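You operate a simulated robot arm through the tools that you are given. There is no shell and no other tool.

You are at the controls of a simulated robot arm. One attempt, no reset.

Task
Top up the cream felt pads. At the end: the white block from the tall rack worktop is on the tall rack middle shelf; the brown block from the tall rack worktop is on the tall rack middle shelf; there are four cream felt pads on the tall rack middle shelf, made up from those on the tall rack worktop; whatever was shut is shut again. Leave all else as you found it, and nothing knocked over.

It is judged by the outcome, as a careful person would: the job done as asked, and still so three seconds after it is handed in. It fails if anything else is knocked over, pushed out of place, dropped, spilled or broken.

Robot
A 7-joint arm with a two-finger parallel gripper, fixed in place. Base frame: the origin is on the floor under the middle of its stand, x ahead of it, y to its left, z up. Units: m, degrees, N and s.
It reaches about 1.247 m from its shoulder. Its first joint turns from -132.0 to 132.0 degrees. Payload 3.91 kg.
Tool frame: the origin (TCP) lies between the finger pads and is the grasp point; the fingertips stand 0.03 m ahead of it; z points along the fingers, y is the line along which they close. The gripper opens to 0.11 m. The fingers are 0.02 m wide and 0.01 m thick; the gripper's body (0.048 by 0.112 m) begins 0.055 m behind the TCP.
Orientation is told as [roll, pitch, yaw] about the base's x, y, z axes, in that order, counted from this pose: with the fingers straight down and closing along the base's y, the tool's x points along the base's -x, its y along +y and its z along -z.

Tools
- The arm moves only by the tool servo_tool. Its argument "plan" is text: rows parted by semicolons, each of 6 numbers parted by spaces: the shift along the base's x, y, z in units of 100 mm (1.0 is 100 mm), then the turn, a rotation vector about the base's x, y, z in units of 180 degrees (1.0 is 180 degrees). In form: dx dy dz ax ay az; .... A call has 1 to 20 rows; each row is the pose to reach, as a shift and turn from the pose commanded when the call began. "grip" is the opening in per cent of the stroke, from 0 (shut) to 100 (fully open), set as the call begins (left out, the last holds). A call with a number of a shift or a turn outside -1 to 1 is refused whole. A row lasts 0.2 s, in which the tool goes at most 0.05 m and 8.6 degrees; a call with a longer step from one row to the next is refused whole, and so is a gripper value outside its range. A pose out of reach is approached as far as the arm can. The call stops where the force on the tool passes 40 N (or 10 N more than at its start, if that is more) or the arm is blocked; 0.2 s more then pass. The fingers move at their own pace (about 0.108 m/s each) and stop on an object; they squeeze with about 21 N. The grip force told is the motor's: it shows also when the fingers shut on nothing. Time passes only in rows, and 0.2 s behind the last, so rows that repeat a pose let the fingers close. The reply holds the time, the measured pose of the TCP, the force on the tool along the base axes, the opening and the grip force, in the units named above and with some noise, with the torque about the TCP (base axes, N m) and any sound that the robot's microphone picked up, and new pictures: "pictures" is both (left out), scene, wrist or none.
- Cameras (640 x 400 px; columns grow to the right, rows downward): "scene" is fixed at [0.0516, 0.4996, 1.4519]; the picture's right is [0.47, -0.88, 0.00], its down [-0.28, -0.15, -0.95] and it looks along [0.84, 0.44, -0.32] (base axes); focal length 214 px, centre (320, 200). "wrist" rides on the gripper at [0.072, 0.017, -0.103] in the tool frame; the picture's right is [-0.23, 0.97, 0.00], its down [-0.76, -0.18, -0.62] and it looks along [-0.61, -0.14, 0.78] (tool axes); focal length 222 px, centre (320, 200). There is no depth. A picture from a camera that has moved, and an enlarged one, comes with that camera's place and axes in the base frame and with its lens.
- inspect(camera, box): a new picture of the part [left, top, right, bottom] of that camera's present view, enlarged. It takes no simulated time.
- sign_off(): hands the job in; it is judged then, once.

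Places have to be worked out from the pictures, the camera data and where the tool is seen. Open the gripper and draw the arm clear of the work before you hand the job in, unless the task says otherwise.

The tools are called after ">>>" as a command line: name --argument value ..., lists and objects as JSON in quotes. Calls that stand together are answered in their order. servo_tool: Moves the arm, as the interface text tells. Its arguments: {"type":"object","properties":{"plan":{"type":"string"},"grip":{"type":"number"},"pictures":{"type":"string","enum":["both","scene","wrist","none"]}},"required":["plan"]} The other tools are called the same way: inspect (camera, box) takes an enlarged picture of a part of a camera's view; sign_off () hands the job in.

At the start:

```text
clock: 0.0
position: [0.4734, 0.5161, 1.435]
tcp_rot: [0.0, -0.1, 0.1]
ft_force: [0.4, 0.5, -0.3]
ft_torque: [-0.06, 0.01, 0.02]
grip_width: 0.1098
grip_force: 0.1
```

scene: 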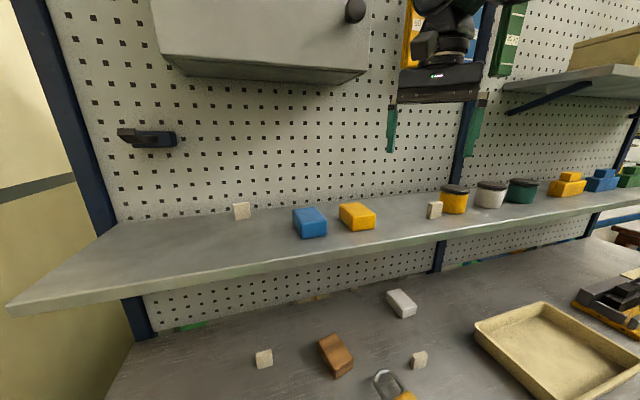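
wrist: 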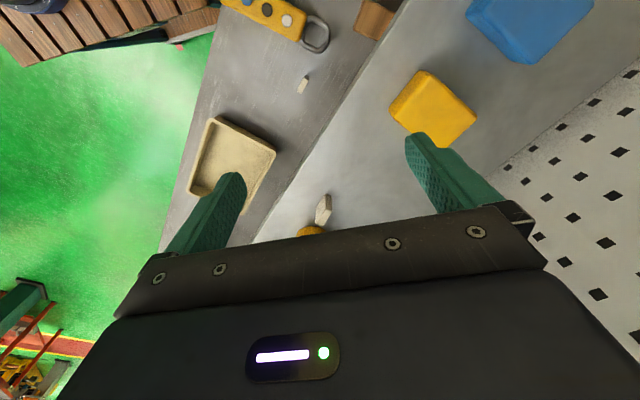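

I'll start by looking closely at the shelf and the worktop to identify and count the objects.

>>> inspect --camera "scene" --box '[200, 260, 460, 400]'

>>> inspect --camera "scene" --box '[200, 160, 460, 290]'

>>> inspect --camera "scene" --box '[420, 150, 640, 290]'

>>> inspect --camera "wrist" --box '[180, 0, 480, 250]'

>>> inspect --camera "scene" --box '[440, 240, 640, 400]'

```text
2.46 times, centred on (330, 330) of scene
camera zoom: at [0.0516, 0.4996, 1.4519], right [0.47, -0.88, 0.0], down [-0.28, -0.15, -0.95], along [0.84, 0.44, -0.32], focal length 528 px, centre (295, -120)
```

zoom: 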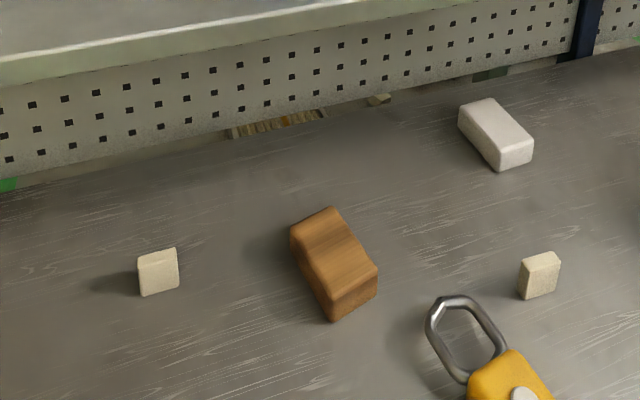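

```text
2.46 times, centred on (330, 225) of scene
camera zoom: at [0.0516, 0.4996, 1.4519], right [0.47, -0.88, 0.0], down [-0.28, -0.15, -0.95], along [0.84, 0.44, -0.32], focal length 528 px, centre (295, 138)
```

zoom: 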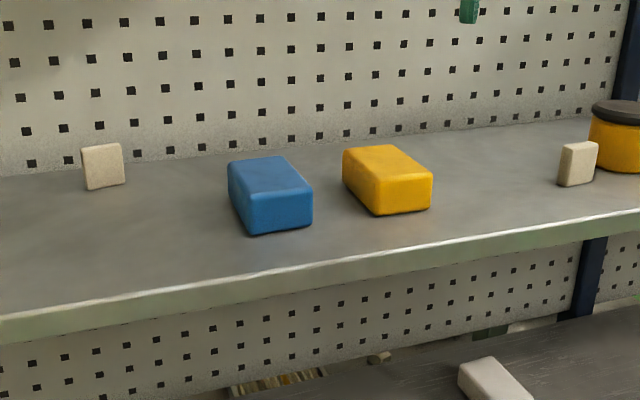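

```text
2.86 times, centred on (530, 220) of scene
camera zoom: at [0.0516, 0.4996, 1.4519], right [0.47, -0.88, 0.0], down [-0.28, -0.15, -0.95], along [0.84, 0.44, -0.32], focal length 613 px, centre (-280, 143)
```

zoom: 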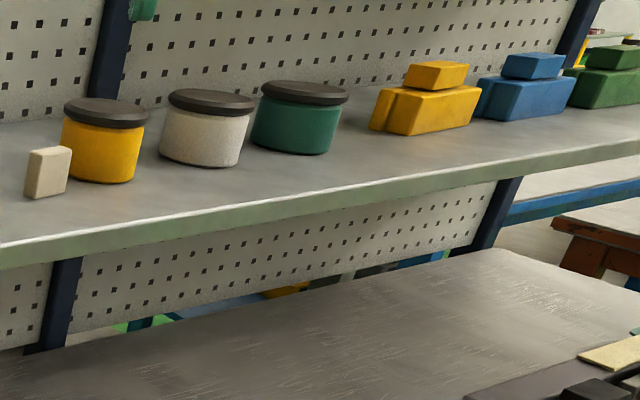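

```text
1.60 times, centred on (330, 125) of wrist
camera zoom: at [0.4027, 0.5325, 1.5383], right [0.23, 0.97, 0.0], down [0.76, -0.18, 0.62], along [0.61, -0.14, -0.78], focal length 355 px, centre (304, 320)
```

zoom: 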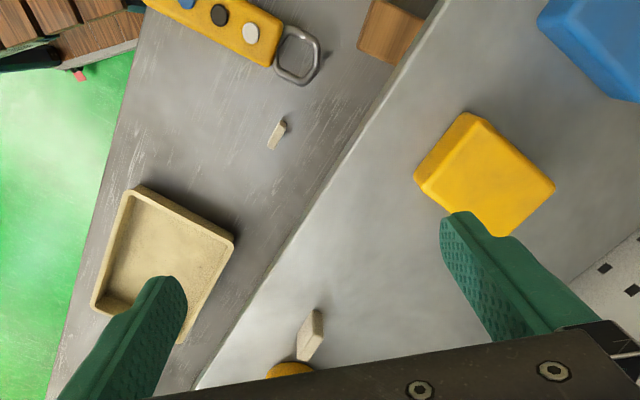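

```text
2.50 times, centred on (540, 320) of scene
camera zoom: at [0.0516, 0.4996, 1.4519], right [0.47, -0.88, 0.0], down [-0.28, -0.15, -0.95], along [0.84, 0.44, -0.32], focal length 536 px, centre (-230, -100)
```

zoom: 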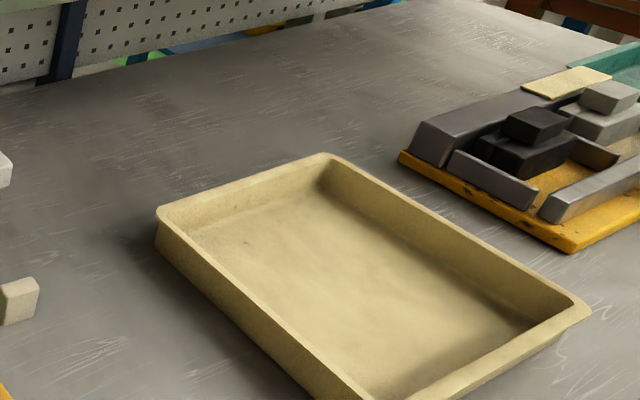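

Two cream pads and two blocks are on the worktop, and two pads are already on the shelf. By triangulation the shelf top is at about z 1.23, the worktop about 0.87, and the rack faces the robot at about 45°. Next I check the gripper's surroundings and the overhead cabinet before moving.

>>> inspect --camera "scene" --box '[340, 0, 560, 160]'

>>> inspect --camera "scene" --box '[100, 0, 400, 180]'

>>> inspect --camera "scene" --box '[220, 330, 460, 400]'

```text
2.50 times, centred on (450, 80) of scene
camera zoom: at [0.0516, 0.4996, 1.4519], right [0.47, -0.88, 0.0], down [-0.28, -0.15, -0.95], along [0.84, 0.44, -0.32], focal length 536 px, centre (-5, 500)
```

zoom: 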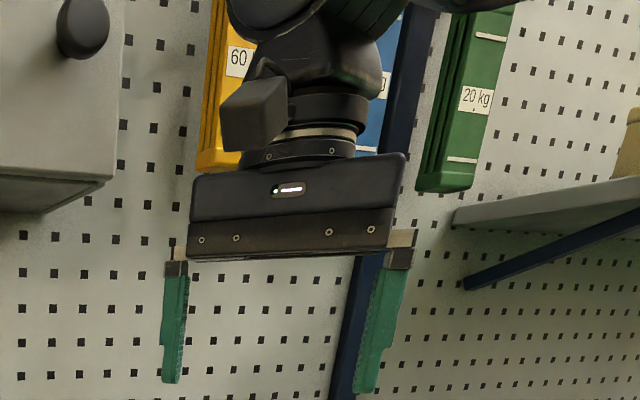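

```text
2.13 times, centred on (250, 90) of scene
camera zoom: at [0.0516, 0.4996, 1.4519], right [0.47, -0.88, 0.0], down [-0.28, -0.15, -0.95], along [0.84, 0.44, -0.32], focal length 458 px, centre (469, 435)
```

zoom: 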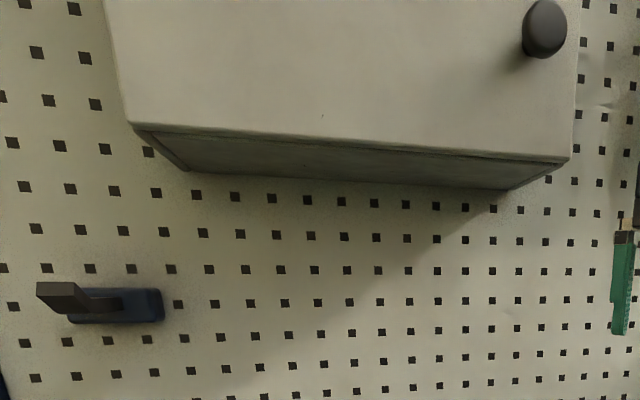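

```text
2.67 times, centred on (340, 365) of scene
camera zoom: at [0.0516, 0.4996, 1.4519], right [0.47, -0.88, 0.0], down [-0.28, -0.15, -0.95], along [0.84, 0.44, -0.32], focal length 572 px, centre (267, -240)
```

zoom: 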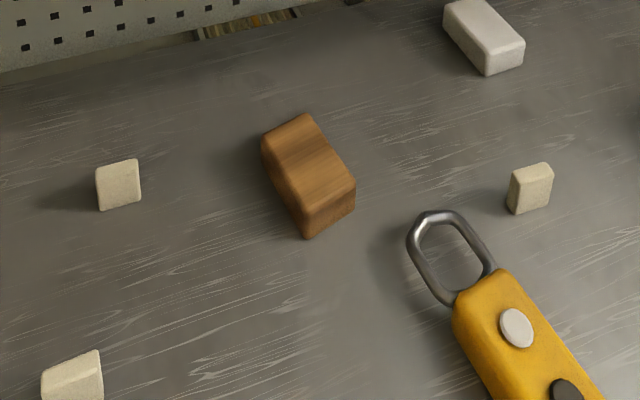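

A third cream pad shows at the lower left of the worktop, so I must move exactly as many pads as the shelf needs. I'll back away a little and yaw the gripper to face the rack, so the wrist camera can check the shelf for hidden pads.

>>> servo_tool --plan "-0.06 -0.06 0 0 0 0.04; -0.12 -0.12 0 0 0 0.08; -0.18 -0.18 0 0 0 0.12; -0.24 -0.24 0 0 0 0.16; -0.3 -0.3 0 0 0 0.2; -0.36 -0.35 0 0 0 0.245; -0.36 -0.35 0 0 0 0.245" --pictures "both"

```text
clock: 1.6
position: [0.4379, 0.4816, 1.4359]
tcp_rot: [0.0, 0.0, 44.3]
ft_force: [-0.4, 0.8, 0.3]
ft_torque: [-0.04, 0.03, -0.01]
grip_width: 0.11
grip_force: 0.2
camera wrist: at [0.3753, 0.4422, 1.5388], right [-0.52, 0.86, 0.0], down [0.67, 0.4, 0.62], along [0.53, 0.32, -0.78], focal length 222 px, centre (320, 200)
```

scene: 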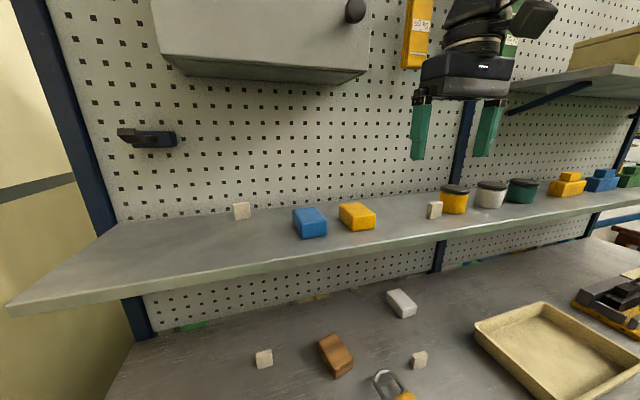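
wrist: 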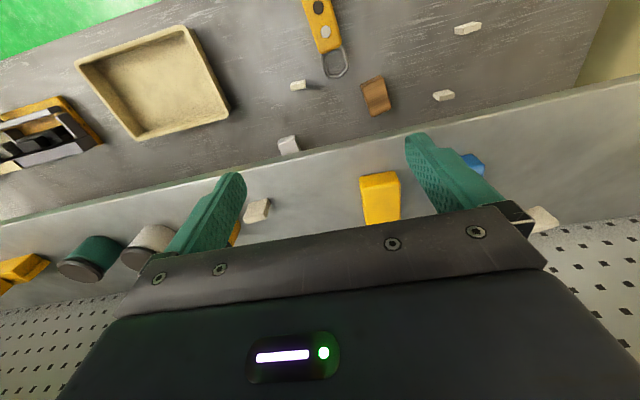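

From here I count three pads on the worktop and two on the shelf, but the gripper hides the back of the shelf. I'll tilt the fingers forward about 20° so the camera sees the back of the shelf.

>>> servo_tool --plan "-0.05 -0.05 0.05 0.0194 -0.02 0; -0.1 -0.1 0.1 0.0388 -0.04 0; -0.15 -0.15 0.15 0.0582 -0.06 0; -0.2 -0.2 0.2 0.0775 -0.08 0; -0.2 -0.2 0.2 0.0775 -0.08 0" --pictures "both"

```text
clock: 2.8
position: [0.4178, 0.4602, 1.4566]
tcp_rot: [0.1, -20.1, 44.2]
ft_force: [-0.4, -0.9, 0.4]
ft_torque: [0.03, 0.02, -0.01]
grip_width: 0.1099
grip_force: 0.0
camera wrist: at [0.3329, 0.4008, 1.5282], right [-0.52, 0.85, 0.08], down [0.48, 0.22, 0.85], along [0.7, 0.48, -0.53], focal length 222 px, centre (320, 200)
```

scene: 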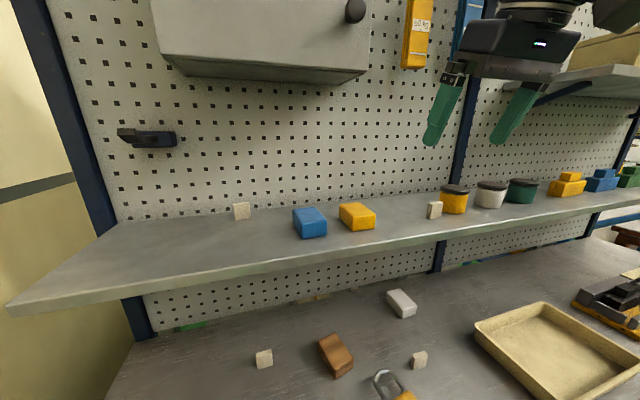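
wrist: 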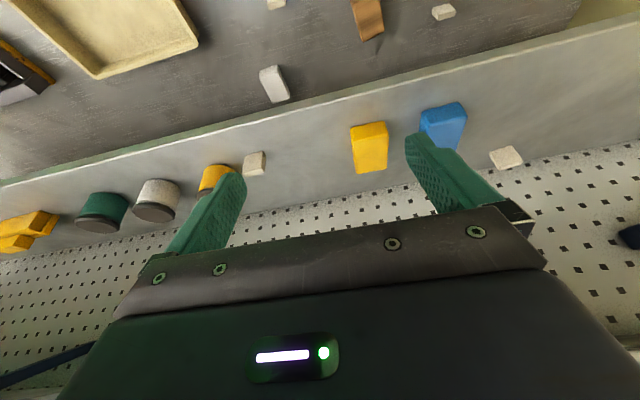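

>>> inspect --camera "wrist" --box '[0, 90, 300, 280]'

>>> inspect --camera "wrist" --box '[230, 0, 600, 220]'

```text
2.11 times, centred on (150, 185) of wrist
camera zoom: at [0.3329, 0.4008, 1.5282], right [-0.52, 0.85, 0.08], down [0.48, 0.22, 0.85], along [0.7, 0.48, -0.53], focal length 468 px, centre (678, 232)
```

zoom: 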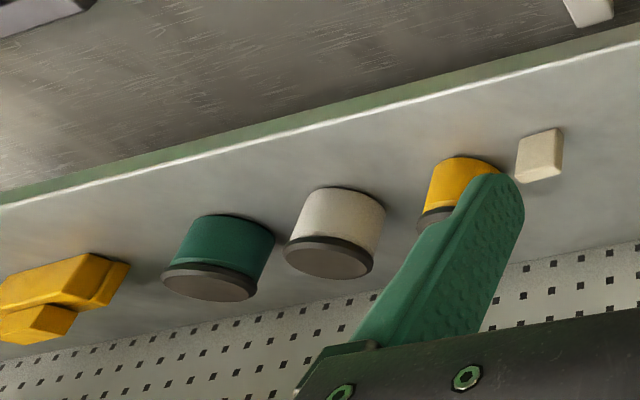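

```text
1.73 times, centred on (415, 110) of wrist
camera zoom: at [0.3329, 0.4008, 1.5282], right [-0.52, 0.85, 0.08], down [0.48, 0.22, 0.85], along [0.7, 0.48, -0.53], focal length 384 px, centre (156, 356)
```

zoom: 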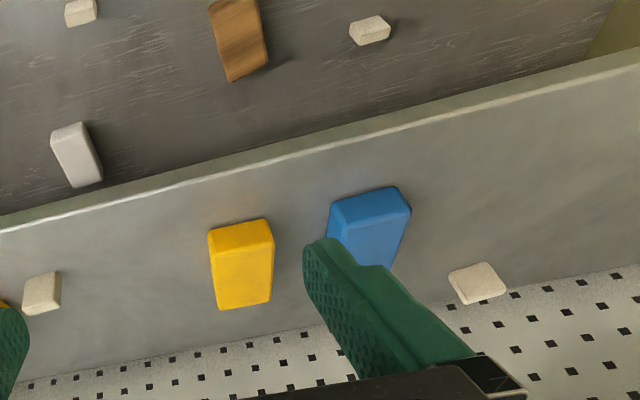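

No extra pads are visible so far, but the fingers cover the space behind the yellow jar and the blue block. I'll shift along the rack to uncover both spots.

>>> servo_tool --plan "0.23 -0.24 0 0 0 0; 0.46 -0.48 0 0 0 0; 0.7 -0.72 0 0 0 0; 0.95 -0.97 0 0 0 0; 0.95 -0.97 0 0 0 0" --pictures "both"

```text
clock: 4.0
position: [0.5139, 0.3646, 1.4544]
tcp_rot: [0.1, -20.1, 44.1]
ft_force: [-0.2, -0.1, -0.4]
ft_torque: [0.01, 0.02, -0.02]
grip_width: 0.11
grip_force: 0.1
camera wrist: at [0.4281, 0.305, 1.5274], right [-0.52, 0.85, 0.08], down [0.48, 0.22, 0.85], along [0.7, 0.48, -0.53], focal length 222 px, centre (320, 200)
```

scene: 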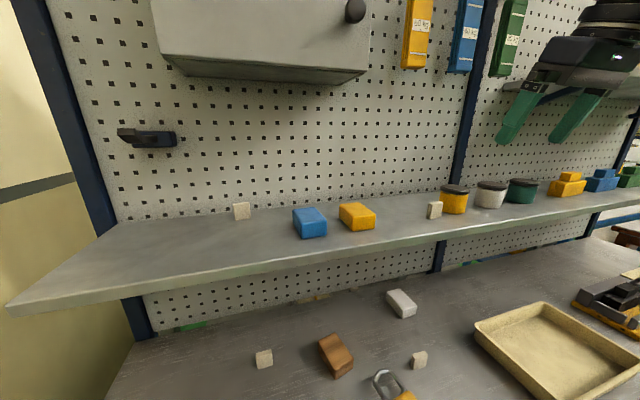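
wrist: 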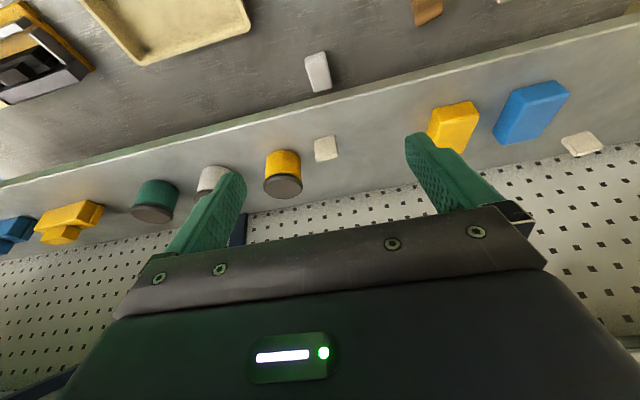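

>>> inspect --camera "wrist" --box '[180, 60, 440, 230]'

>>> inspect --camera "wrist" --box '[400, 50, 640, 210]'

>>> inspect --camera "wrist" --box '[0, 140, 260, 290]'

```text
2.35 times, centred on (310, 145) of wrist
camera zoom: at [0.4281, 0.305, 1.5274], right [-0.52, 0.85, 0.08], down [0.48, 0.22, 0.85], along [0.7, 0.48, -0.53], focal length 523 px, centre (344, 329)
```

zoom: 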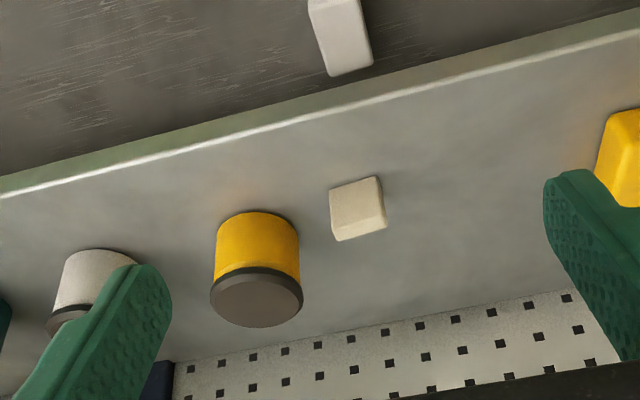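

```text
2.50 times, centred on (520, 130) of wrist
camera zoom: at [0.4281, 0.305, 1.5274], right [-0.52, 0.85, 0.08], down [0.48, 0.22, 0.85], along [0.7, 0.48, -0.53], focal length 555 px, centre (-180, 375)
```

zoom: 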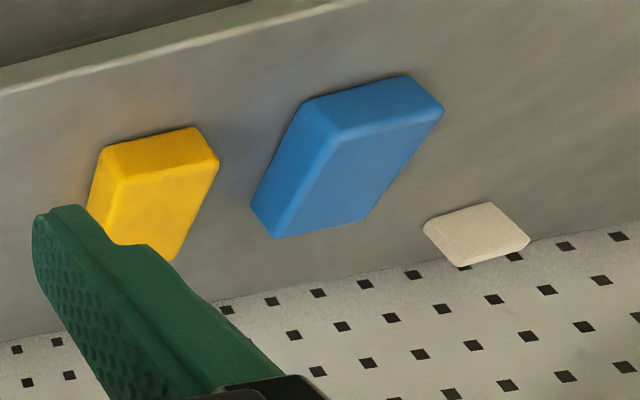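

```text
2.46 times, centred on (130, 215) of wrist
camera zoom: at [0.4281, 0.305, 1.5274], right [-0.52, 0.85, 0.08], down [0.48, 0.22, 0.85], along [0.7, 0.48, -0.53], focal length 547 px, centre (788, 163)
```

zoom: 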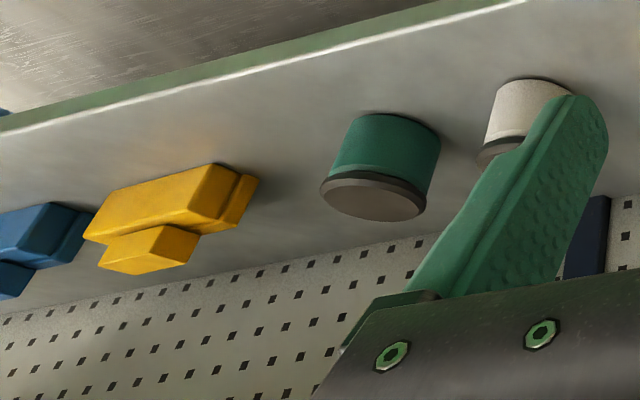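

The shelf holds exactly two pads and the worktop three, so I'll move two. The easiest are the right pad (n≈0.69) and the near-left pad (n≈0.67), both just in front of the shelf edge; I'll leave the middle-left one. Now I'll back off from the rack and start descending toward the right pad.

>>> servo_tool --plan "-0.25 -0.06 0 0 0 0; -0.5 -0.12 0 0.0194 -0.02 0; -0.75 -0.18 -0.15 0.0388 -0.04 0; -1 -0.25 -0.4 0.0581 -0.0597 0; -1 -0.25 -0.7 0.0581 -0.0597 0; -1 -0.25 -1 0.0581 -0.0597 0" --pictures "none"

>>> servo_tool --plan "0 0 -0.25 0 0 0; 0 0 -0.5 0 0 0; 0 0 -0.75 0 0 0; 0 0 -1 0 0 0; 0 0 -1 0 0 0" --pictures "both"

```text
clock: 5.4
position: [0.4124, 0.3378, 1.3558]
tcp_rot: [-0.1, -35.1, 44.1]
ft_force: [0.4, 0.4, -1.0]
ft_torque: [0.01, 0.01, 0.03]
grip_width: 0.1099
grip_force: 0.1
```

```text
clock: 6.6
position: [0.4139, 0.338, 1.2551]
tcp_rot: [0.1, -35.1, 44.1]
ft_force: [0.4, 0.7, -0.2]
ft_torque: [-0.02, -0.01, 0.02]
grip_width: 0.1101
grip_force: 0.1
camera wrist: at [0.3168, 0.2672, 1.298], right [-0.54, 0.83, 0.13], down [0.31, 0.06, 0.95], along [0.78, 0.56, -0.29], focal length 222 px, centre (320, 200)
```

scene: 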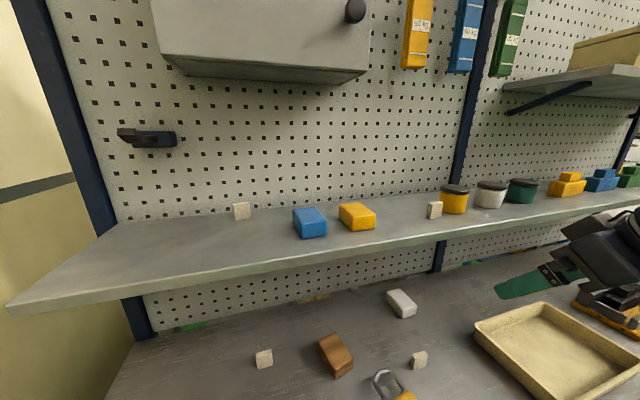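
wrist: 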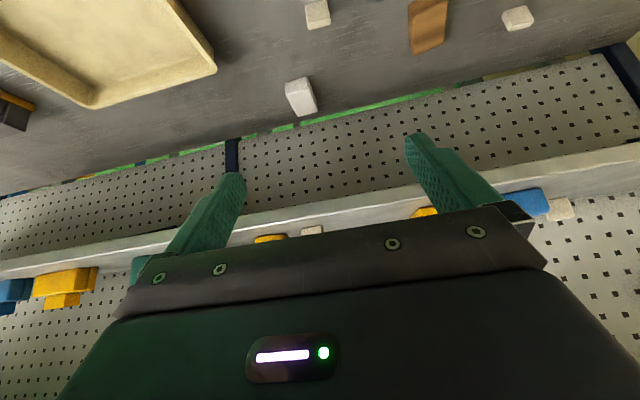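

The view is clear, so I continue descending in front of the worktop.

>>> servo_tool --plan "0 0 -0.25 0 0 0; 0 0 -0.5 0 0 0; 0 0 -0.75 0 0 0; 0 0 -1 0 0 0; 0 0 -1 0 0 0" --pictures "wrist"

```text
clock: 7.8
position: [0.412, 0.3383, 1.1548]
tcp_rot: [0.1, -35.0, 44.2]
ft_force: [0.5, -0.4, 0.1]
ft_torque: [-0.01, 0.05, -0.02]
grip_width: 0.11
grip_force: 0.0
camera wrist: at [0.3166, 0.2672, 1.1973], right [-0.54, 0.83, 0.13], down [0.31, 0.06, 0.95], along [0.78, 0.56, -0.29], focal length 222 px, centre (320, 200)
```

wrist: 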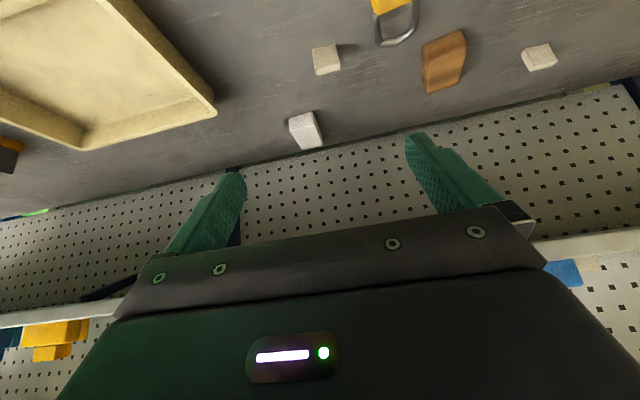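

>>> inspect --camera "wrist" --box '[260, 0, 580, 200]'

>>> inspect --camera "wrist" --box '[270, 20, 410, 160]'

```text
2.00 times, centred on (420, 100) of wrist
camera zoom: at [0.3166, 0.2672, 1.1973], right [-0.54, 0.83, 0.13], down [0.31, 0.06, 0.95], along [0.78, 0.56, -0.29], focal length 444 px, centre (120, 400)
```

zoom: 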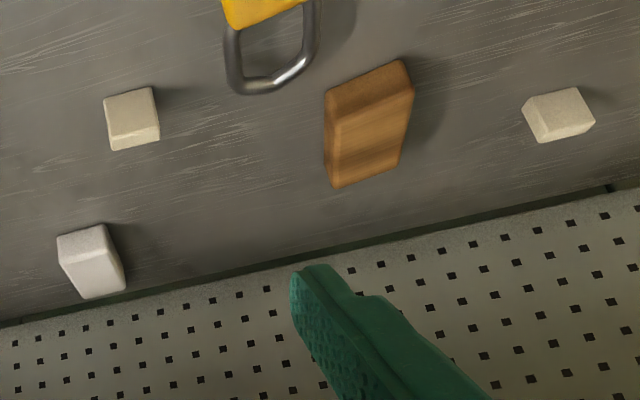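

```text
2.86 times, centred on (340, 90) of wrist
camera zoom: at [0.3166, 0.2672, 1.1973], right [-0.54, 0.83, 0.13], down [0.31, 0.06, 0.95], along [0.78, 0.56, -0.29], focal length 635 px, centre (263, 514)
```

zoom: 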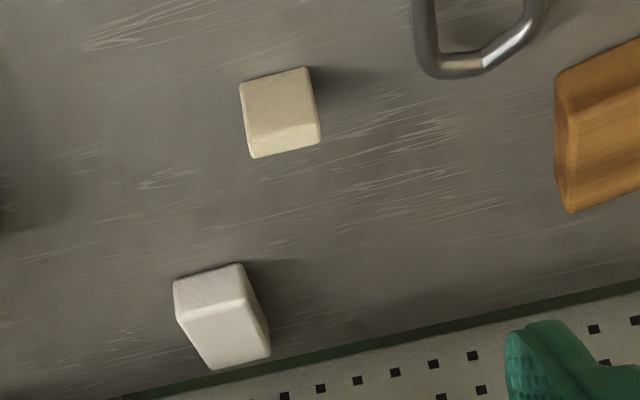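

The view is good; I'll zoom in on the right pad and both blocks to measure their sizes and orientation.

>>> inspect --camera "wrist" --box '[300, 30, 360, 90]'

>>> inspect --camera "wrist" --box '[275, 95, 345, 165]'

>>> inspect --camera "wrist" --box '[400, 10, 490, 110]'

```text
6.67 times, centred on (330, 60) of wrist
camera zoom: at [0.3166, 0.2672, 1.1973], right [-0.54, 0.83, 0.13], down [0.31, 0.06, 0.95], along [0.78, 0.56, -0.29], focal length 1481 px, centre (253, 1133)
```

zoom: 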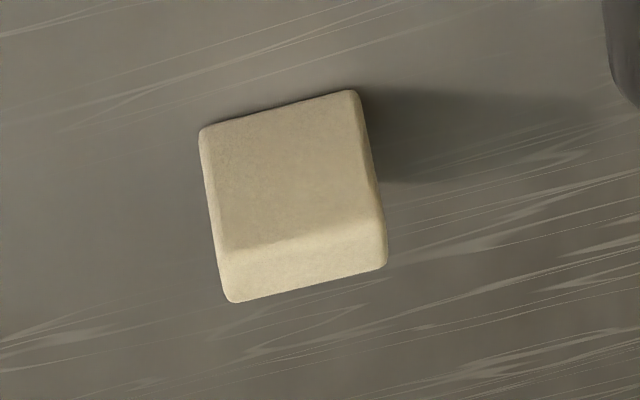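

```text
5.71 times, centred on (310, 130) of wrist
camera zoom: at [0.3166, 0.2672, 1.1973], right [-0.54, 0.83, 0.13], down [0.31, 0.06, 0.95], along [0.78, 0.56, -0.29], focal length 1269 px, centre (377, 600)
```

zoom: 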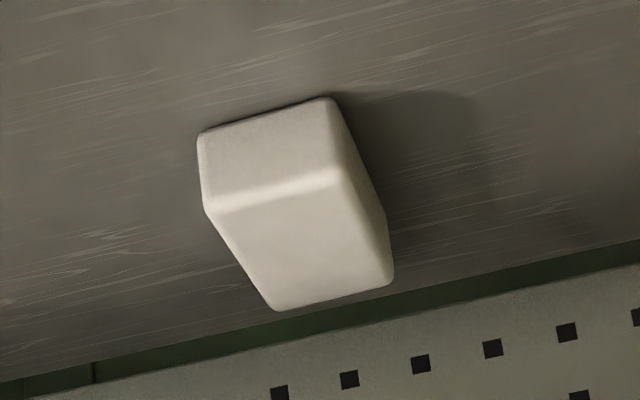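

```text
4.00 times, centred on (445, 60) of wrist
camera zoom: at [0.3166, 0.2672, 1.1973], right [-0.54, 0.83, 0.13], down [0.31, 0.06, 0.95], along [0.78, 0.56, -0.29], focal length 888 px, centre (-180, 760)
```

zoom: 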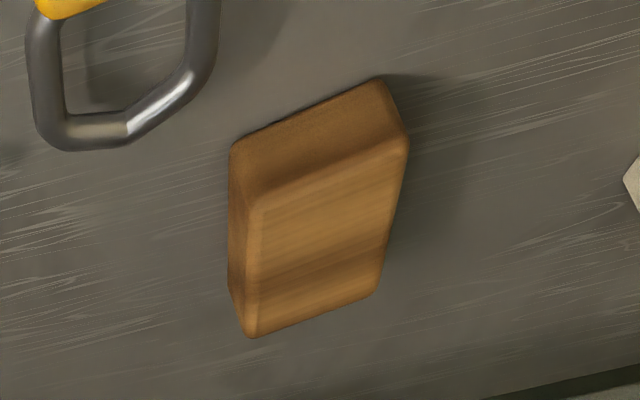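

The right pad is about 37 mm wide, 15 mm thick and 37 mm tall, standing on edge and square to the rack, centred near n 0.687, e 0.031. I'll narrow the gripper to about 66 mm and move to a pre-grasp point above and in front of it.

>>> servo_tool --plan "0.07 0.11 -0.22 0 0 0; 0.13 0.22 -0.45 0 0 0; 0.2 0.33 -0.68 0 0 0; 0.264 0.446 -0.9 0 0 0; 0.264 0.446 -0.9 0 0 0" --grip 60 --pictures "wrist"

```text
clock: 9.0
position: [0.44, 0.3818, 1.0641]
tcp_rot: [0.0, -35.1, 44.1]
ft_force: [-0.1, 0.3, 0.1]
ft_torque: [0.02, 0.02, -0.02]
grip_width: 0.0661
grip_force: 0.0
camera wrist: at [0.3445, 0.3121, 1.1077], right [-0.54, 0.83, 0.13], down [0.31, 0.06, 0.95], along [0.78, 0.56, -0.29], focal length 222 px, centre (320, 200)
```

wrist: 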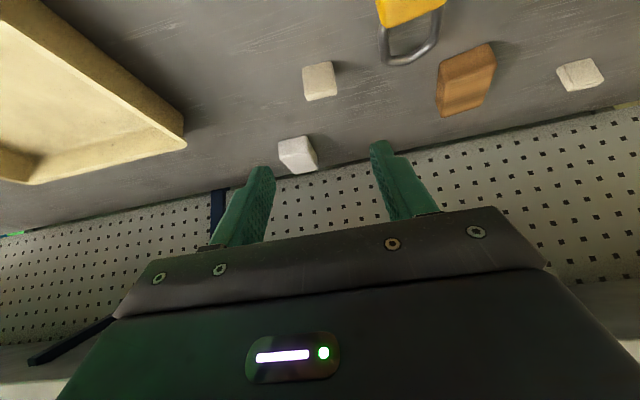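

>>> inspect --camera "wrist" --box '[290, 50, 350, 110]'

>>> servo_tool --plan "0.09 0.085 -0.22 0 0 0; 0.18 0.17 -0.45 0 0 0; 0.27 0.26 -0.68 0 0 0; 0.351 0.342 -0.87 0 0 0; 0.351 0.342 -0.87 0 0 0" --pictures "both"

```text
6.67 times, centred on (320, 80) of wrist
camera zoom: at [0.3445, 0.3121, 1.1077], right [-0.54, 0.83, 0.13], down [0.31, 0.06, 0.95], along [0.78, 0.56, -0.29], focal length 1481 px, centre (320, 1000)
```

zoom: 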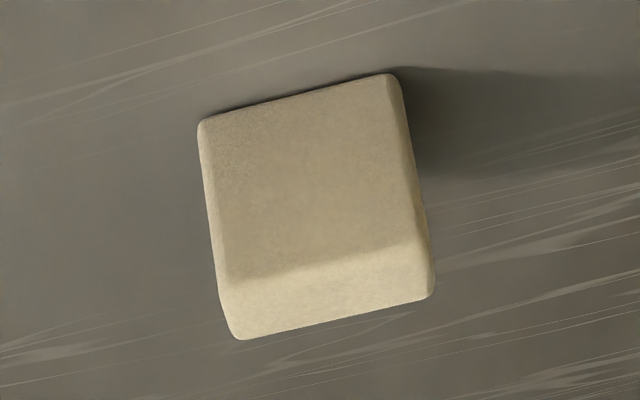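

```text
clock: 10.2
position: [0.4758, 0.4176, 0.9776]
tcp_rot: [0.0, -35.0, 44.1]
ft_force: [-0.8, 0.1, -0.2]
ft_torque: [-0.01, 0.0, -0.04]
grip_width: 0.0661
grip_force: 0.1
camera wrist: at [0.3791, 0.347, 1.0206], right [-0.54, 0.83, 0.13], down [0.31, 0.06, 0.95], along [0.78, 0.56, -0.29], focal length 222 px, centre (320, 200)
```

scene: 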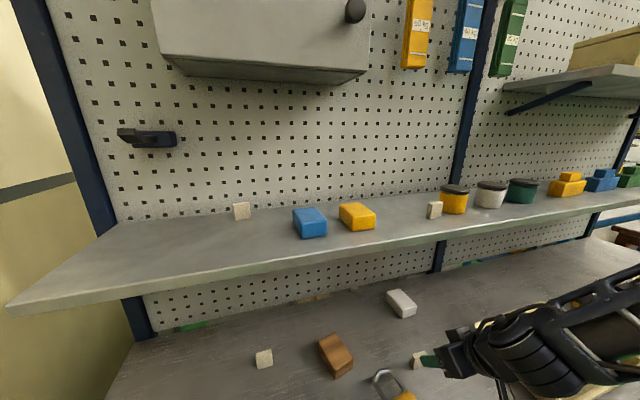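
wrist: 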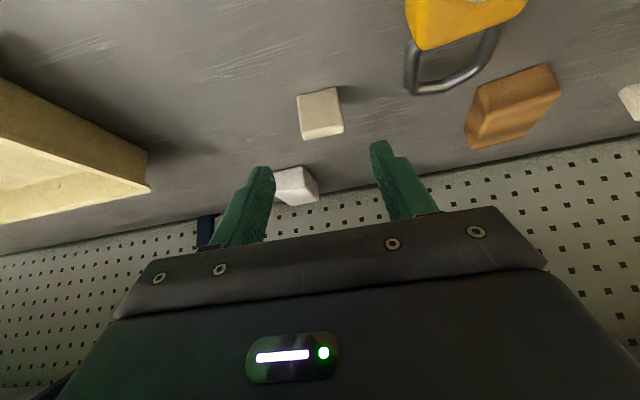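

Triangulating with the scene camera refines the worktop to z≈0.865 and the pad centre to n≈0.692, e≈0.030. I'll advance along the finger direction to straddle the pad, keeping the tips a few mm above the worktop.

>>> servo_tool --plan "0.055 0.058 -0.126 0 0 0; 0.11 0.116 -0.252 0 0 0; 0.165 0.175 -0.378 0 0 0; 0.22 0.233 -0.504 0 0 0; 0.275 0.291 -0.63 0 0 0; 0.3 0.317 -0.69 0 0 0; 0.3 0.317 -0.69 0 0 0" --pictures "both"

```text
clock: 11.8
position: [0.505, 0.4494, 0.9086]
tcp_rot: [0.0, -35.0, 44.1]
ft_force: [0.5, 0.5, -0.3]
ft_torque: [0.01, -0.02, 0.0]
grip_width: 0.066
grip_force: 0.1
camera wrist: at [0.4084, 0.3791, 0.952], right [-0.54, 0.83, 0.13], down [0.31, 0.06, 0.95], along [0.78, 0.56, -0.29], focal length 222 px, centre (320, 200)
```

scene: 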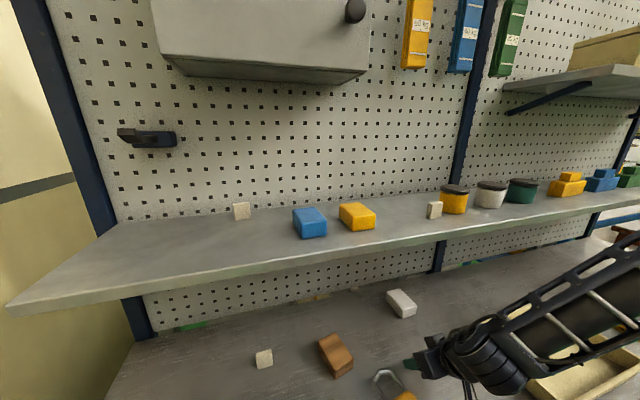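
wrist: 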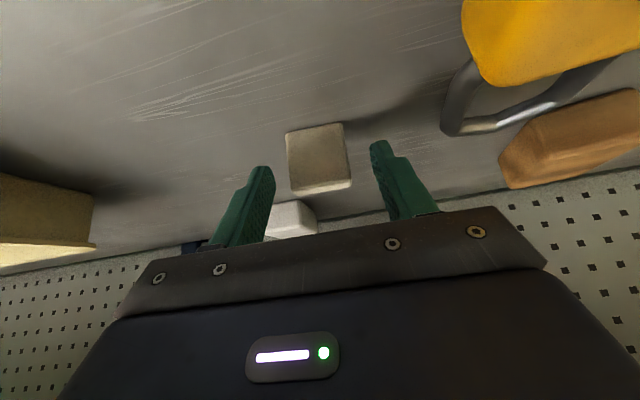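

>>> inspect --camera "scene" --box '[380, 220, 640, 400]'

>>> inspect --camera "wrist" --box '[220, 90, 440, 250]'

```text
2.22 times, centred on (510, 310) of scene
camera zoom: at [0.0516, 0.4996, 1.4519], right [0.47, -0.88, 0.0], down [-0.28, -0.15, -0.95], along [0.84, 0.44, -0.32], focal length 477 px, centre (-102, -44)
```

zoom: 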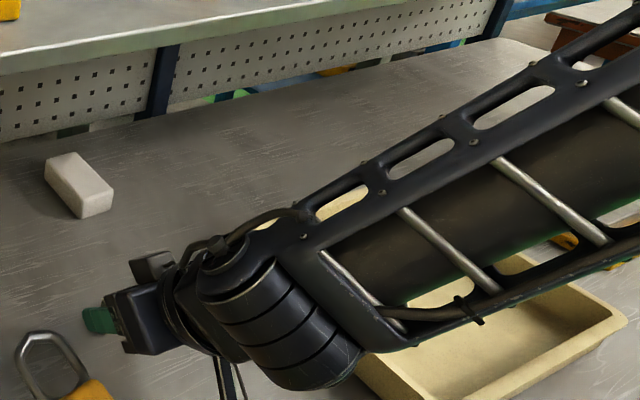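

```text
2.50 times, centred on (330, 170) of wrist
camera zoom: at [0.4084, 0.3791, 0.952], right [-0.54, 0.83, 0.13], down [0.31, 0.06, 0.95], along [0.78, 0.56, -0.29], focal length 555 px, centre (295, 275)
```

zoom: 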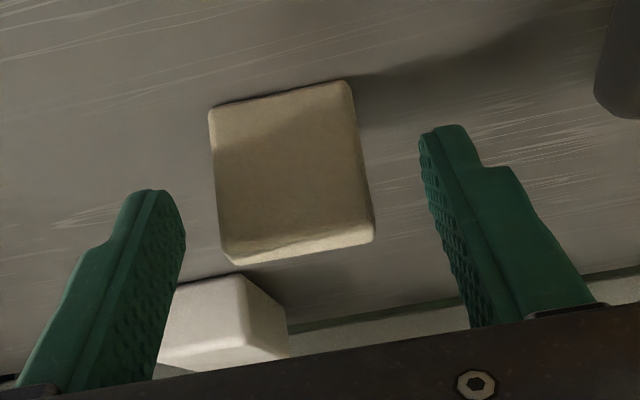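

The pad is centred between the fingers. I'll move the last few millimetres in and then close.

>>> servo_tool --plan "0.02 0.018 -0.03 0 0 0; 0.036 0.035 -0.06 0 0 0; 0.036 0.035 -0.06 0 0 0" --pictures "wrist"

>>> servo_tool --plan "0 0 0 0 0 0; 0 0 0 0 0 0; 0 0 0 0 0 0; 0 0 0 0 0 0" --grip 0 --pictures "both"

```text
clock: 12.6
position: [0.5097, 0.4531, 0.9025]
tcp_rot: [0.1, -35.1, 44.1]
ft_force: [1.0, -0.2, 0.3]
ft_torque: [-0.03, -0.01, -0.01]
grip_width: 0.0661
grip_force: 0.0
camera wrist: at [0.4128, 0.3828, 0.946], right [-0.54, 0.83, 0.13], down [0.31, 0.06, 0.95], along [0.78, 0.56, -0.29], focal length 222 px, centre (320, 200)
```

wrist: 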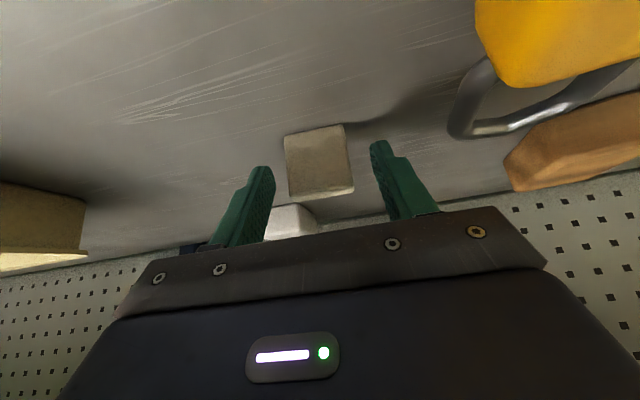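

```text
clock: 13.6
position: [0.5084, 0.4532, 0.9032]
tcp_rot: [0.1, -35.0, 44.1]
ft_force: [-0.2, 0.5, 0.7]
ft_torque: [-0.04, -0.03, -0.01]
grip_width: 0.039
grip_force: 20.7
camera wrist: at [0.4128, 0.3826, 0.946], right [-0.54, 0.83, 0.13], down [0.31, 0.06, 0.95], along [0.78, 0.56, -0.29], focal length 222 px, centre (320, 200)
```

scene: 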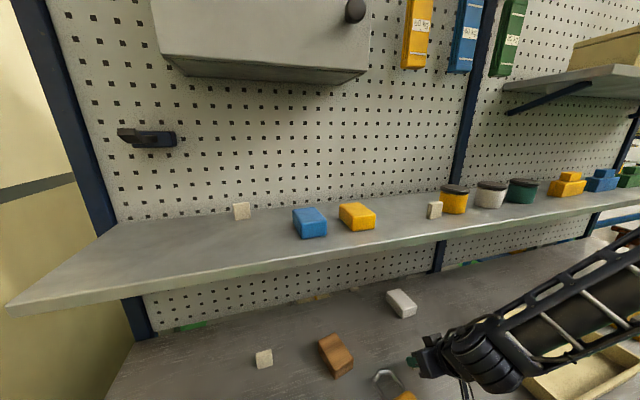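
wrist: 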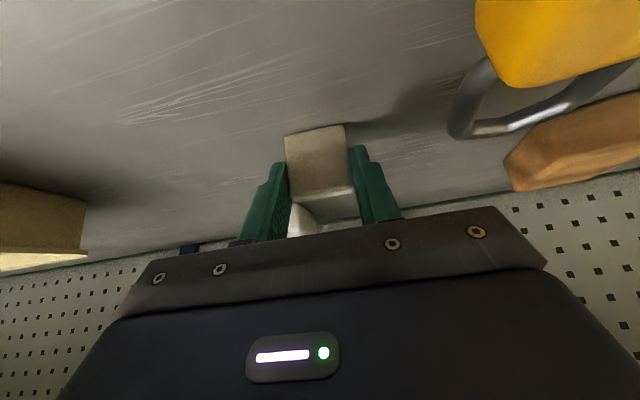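

The pad is gripped (39 mm, 20.7 N). I'll lift straight up a little, then back away from the shelf edge while rising.

>>> servo_tool --plan "0 0 0.08 0 0 0; 0 0 0.2 0 0 0; -0.15 -0.15 0.4 0 0 0; -0.33 -0.32 0.6 0 0 0; -0.53 -0.51 0.8 0 0 0; -0.72 -0.7 1 0 0 0; -0.72 -0.7 1 0 0 0" --pictures "wrist"

>>> servo_tool --plan "-0.1 -0.1 0.25 0 0 0; -0.2 -0.2 0.5 0 0 0; -0.25 -0.25 0.75 0 0 0; -0.25 -0.25 1 0 0 0; -0.25 -0.25 1 0 0 0" --pictures "both"

```text
clock: 15.2
position: [0.4366, 0.3825, 1.0016]
tcp_rot: [0.0, -34.9, 44.1]
ft_force: [0.6, -0.3, -0.5]
ft_torque: [0.03, 0.03, 0.04]
grip_width: 0.0388
grip_force: 20.5
camera wrist: at [0.3402, 0.3117, 1.045], right [-0.54, 0.83, 0.13], down [0.32, 0.06, 0.95], along [0.78, 0.56, -0.29], focal length 222 px, centre (320, 200)
```

wrist: 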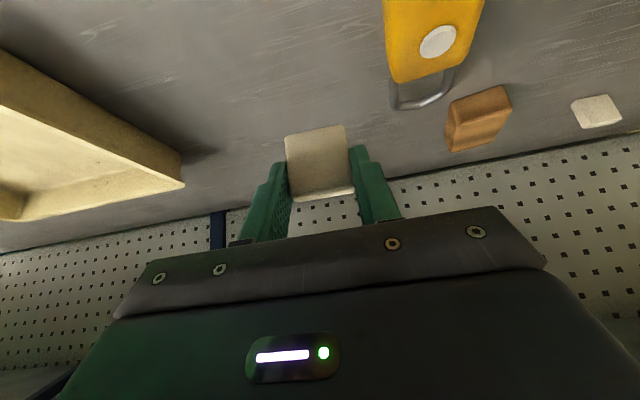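

```text
clock: 16.4
position: [0.4126, 0.3562, 1.1035]
tcp_rot: [0.0, -35.2, 44.1]
ft_force: [0.0, 0.4, -0.6]
ft_torque: [0.03, -0.01, -0.02]
grip_width: 0.0387
grip_force: 20.6
camera wrist: at [0.3153, 0.2861, 1.1466], right [-0.54, 0.83, 0.13], down [0.31, 0.06, 0.95], along [0.78, 0.56, -0.29], focal length 222 px, centre (320, 200)
```

scene: 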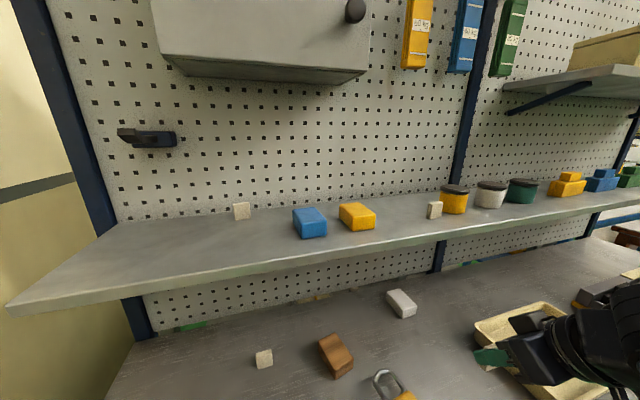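
wrist: 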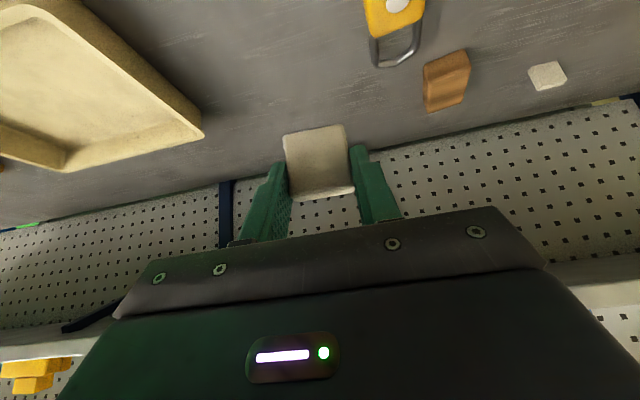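

The pad is held firmly. I continue rising in front of the rack to above shelf height.

>>> servo_tool --plan "0 0 0.25 0 0 0; 0 0 0.5 0 0 0; 0 0 0.75 0 0 0; 0 0 1 0 0 0" --pictures "none"

>>> servo_tool --plan "0 0 0.25 0 0 0; 0 0 0.5 0 0 0; 0 0 0.75 0 0 0; 0 0 1 0 0 0" --pictures "none"

>>> servo_tool --plan "0.08 0.02 0.25 0 0 0; 0.15 0.05 0.5 0 0 0; 0.22 0.08 0.7 0 0 0; 0.22 0.08 0.7 0 0 0" --pictures "both"

```text
clock: 17.4
position: [0.4102, 0.3575, 1.2027]
tcp_rot: [0.1, -35.0, 44.1]
ft_force: [-0.5, -0.3, 0.0]
ft_torque: [0.04, -0.02, -0.01]
grip_width: 0.0388
grip_force: 21.3
```

```text
clock: 18.4
position: [0.4113, 0.3579, 1.3016]
tcp_rot: [0.1, -35.0, 44.1]
ft_force: [0.6, -0.2, -0.5]
ft_torque: [0.0, 0.03, 0.01]
grip_width: 0.0388
grip_force: 21.1
```

```text
clock: 19.4
position: [0.4321, 0.3664, 1.3727]
tcp_rot: [0.0, -35.0, 44.1]
ft_force: [-0.8, -0.6, 0.2]
ft_torque: [-0.02, 0.01, 0.03]
grip_width: 0.0387
grip_force: 20.9
camera wrist: at [0.3366, 0.2947, 1.4161], right [-0.54, 0.83, 0.13], down [0.31, 0.06, 0.95], along [0.78, 0.56, -0.29], focal length 222 px, centre (320, 200)
```

scene: 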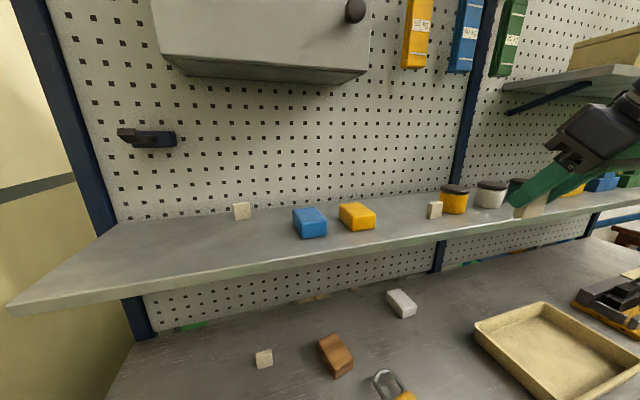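
wrist: 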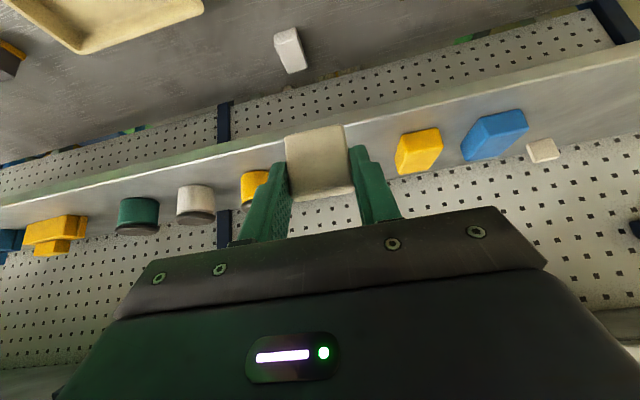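

I'll zoom in to pin down the shelf height and the free gap before placing.

>>> inspect --camera "wrist" --box '[370, 90, 470, 190]'

>>> inspect --camera "scene" --box '[330, 180, 450, 260]'

>>> inspect --camera "scene" --box '[480, 90, 640, 230]'

```text
4.00 times, centred on (420, 140) of wrist
camera zoom: at [0.3366, 0.2947, 1.4161], right [-0.54, 0.83, 0.13], down [0.31, 0.06, 0.95], along [0.78, 0.56, -0.29], focal length 888 px, centre (-80, 440)
```

zoom: 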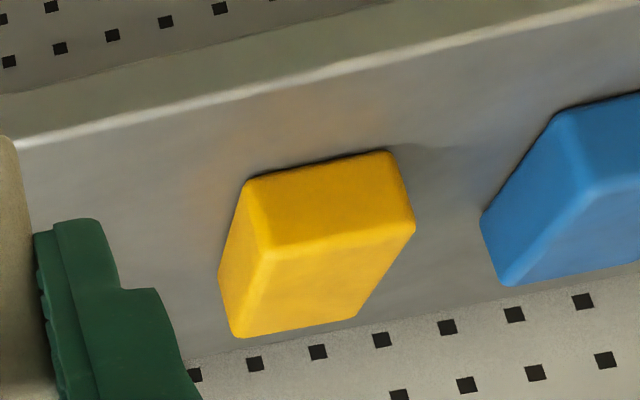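

```text
5.00 times, centred on (390, 220) of scene
camera zoom: at [0.0516, 0.4996, 1.4519], right [0.47, -0.88, 0.0], down [-0.28, -0.15, -0.95], along [0.84, 0.44, -0.32], focal length 1072 px, centre (-30, 100)
```

zoom: 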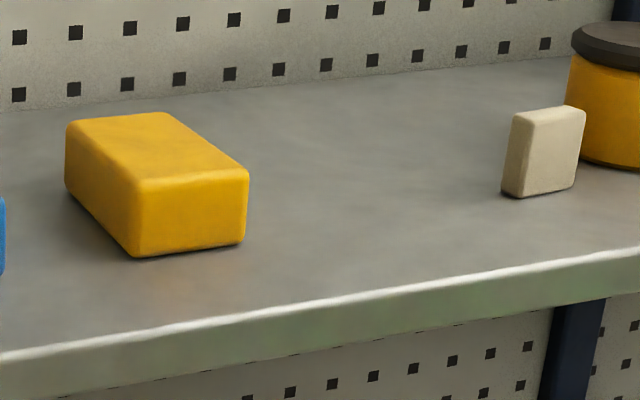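

```text
2.86 times, centred on (560, 160) of scene
camera zoom: at [0.0516, 0.4996, 1.4519], right [0.47, -0.88, 0.0], down [-0.28, -0.15, -0.95], along [0.84, 0.44, -0.32], focal length 613 px, centre (-366, 314)
```

zoom: 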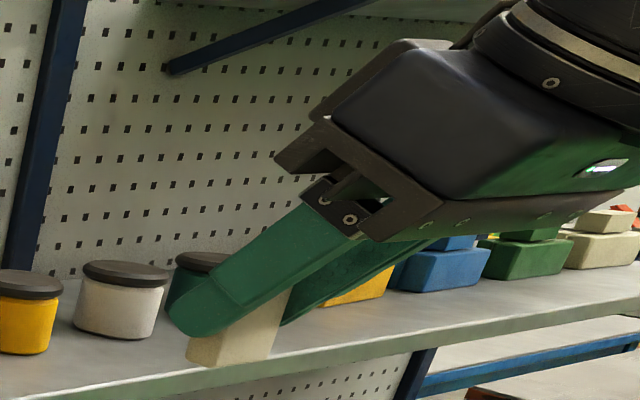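

Triangulation puts the shelf top at z≈1.229 and the free gap at e −0.074 to +0.089. I'll put the pad at about n 0.765, e 0.045, moving forward at height first.

>>> servo_tool --plan "0.23 0.225 0 0 0 0; 0.46 0.45 0 0 0 0; 0.7 0.68 0 0 0 0; 0.932 0.906 0 0 0 0; 0.932 0.906 0 0 0 0" --pictures "none"

>>> servo_tool --plan "0.15 0.12 0 0 0 0; 0.3 0.24 -0.1 0 0 0; 0.461 0.358 -0.25 0 0 0; 0.461 0.358 -0.45 0 0 0; 0.461 0.358 -0.65 0 0 0; 0.461 0.358 -0.75 0 0 0; 0.461 0.358 -0.85 0 0 0; 0.461 0.358 -0.85 0 0 0" --pictures "both"

```text
clock: 20.6
position: [0.5278, 0.4564, 1.3725]
tcp_rot: [0.0, -35.2, 44.0]
ft_force: [-0.1, -0.3, 0.7]
ft_torque: [-0.02, 0.0, 0.01]
grip_width: 0.039
grip_force: 20.7
```

```text
clock: 22.4
position: [0.5727, 0.4923, 1.2879]
tcp_rot: [0.1, -35.0, 44.1]
ft_force: [-0.6, 0.2, -1.0]
ft_torque: [0.0, 0.0, 0.03]
grip_width: 0.0386
grip_force: 21.4
camera wrist: at [0.477, 0.4218, 1.3301], right [-0.54, 0.83, 0.13], down [0.31, 0.06, 0.95], along [0.78, 0.56, -0.29], focal length 222 px, centre (320, 200)
```

scene: 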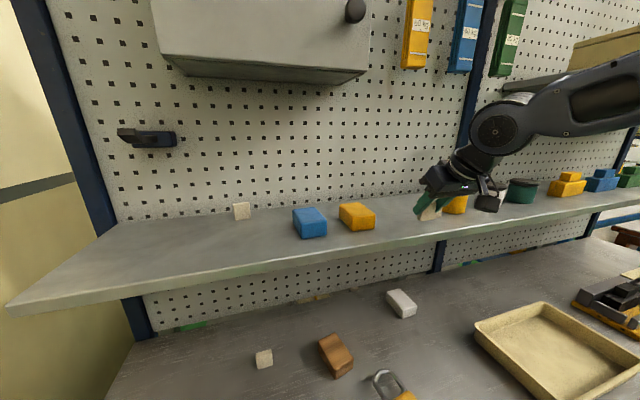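
wrist: 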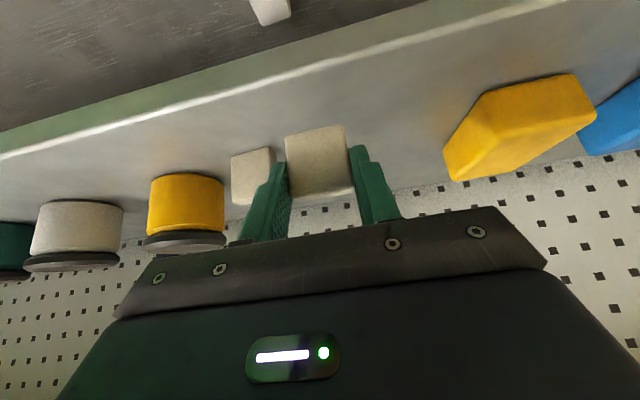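

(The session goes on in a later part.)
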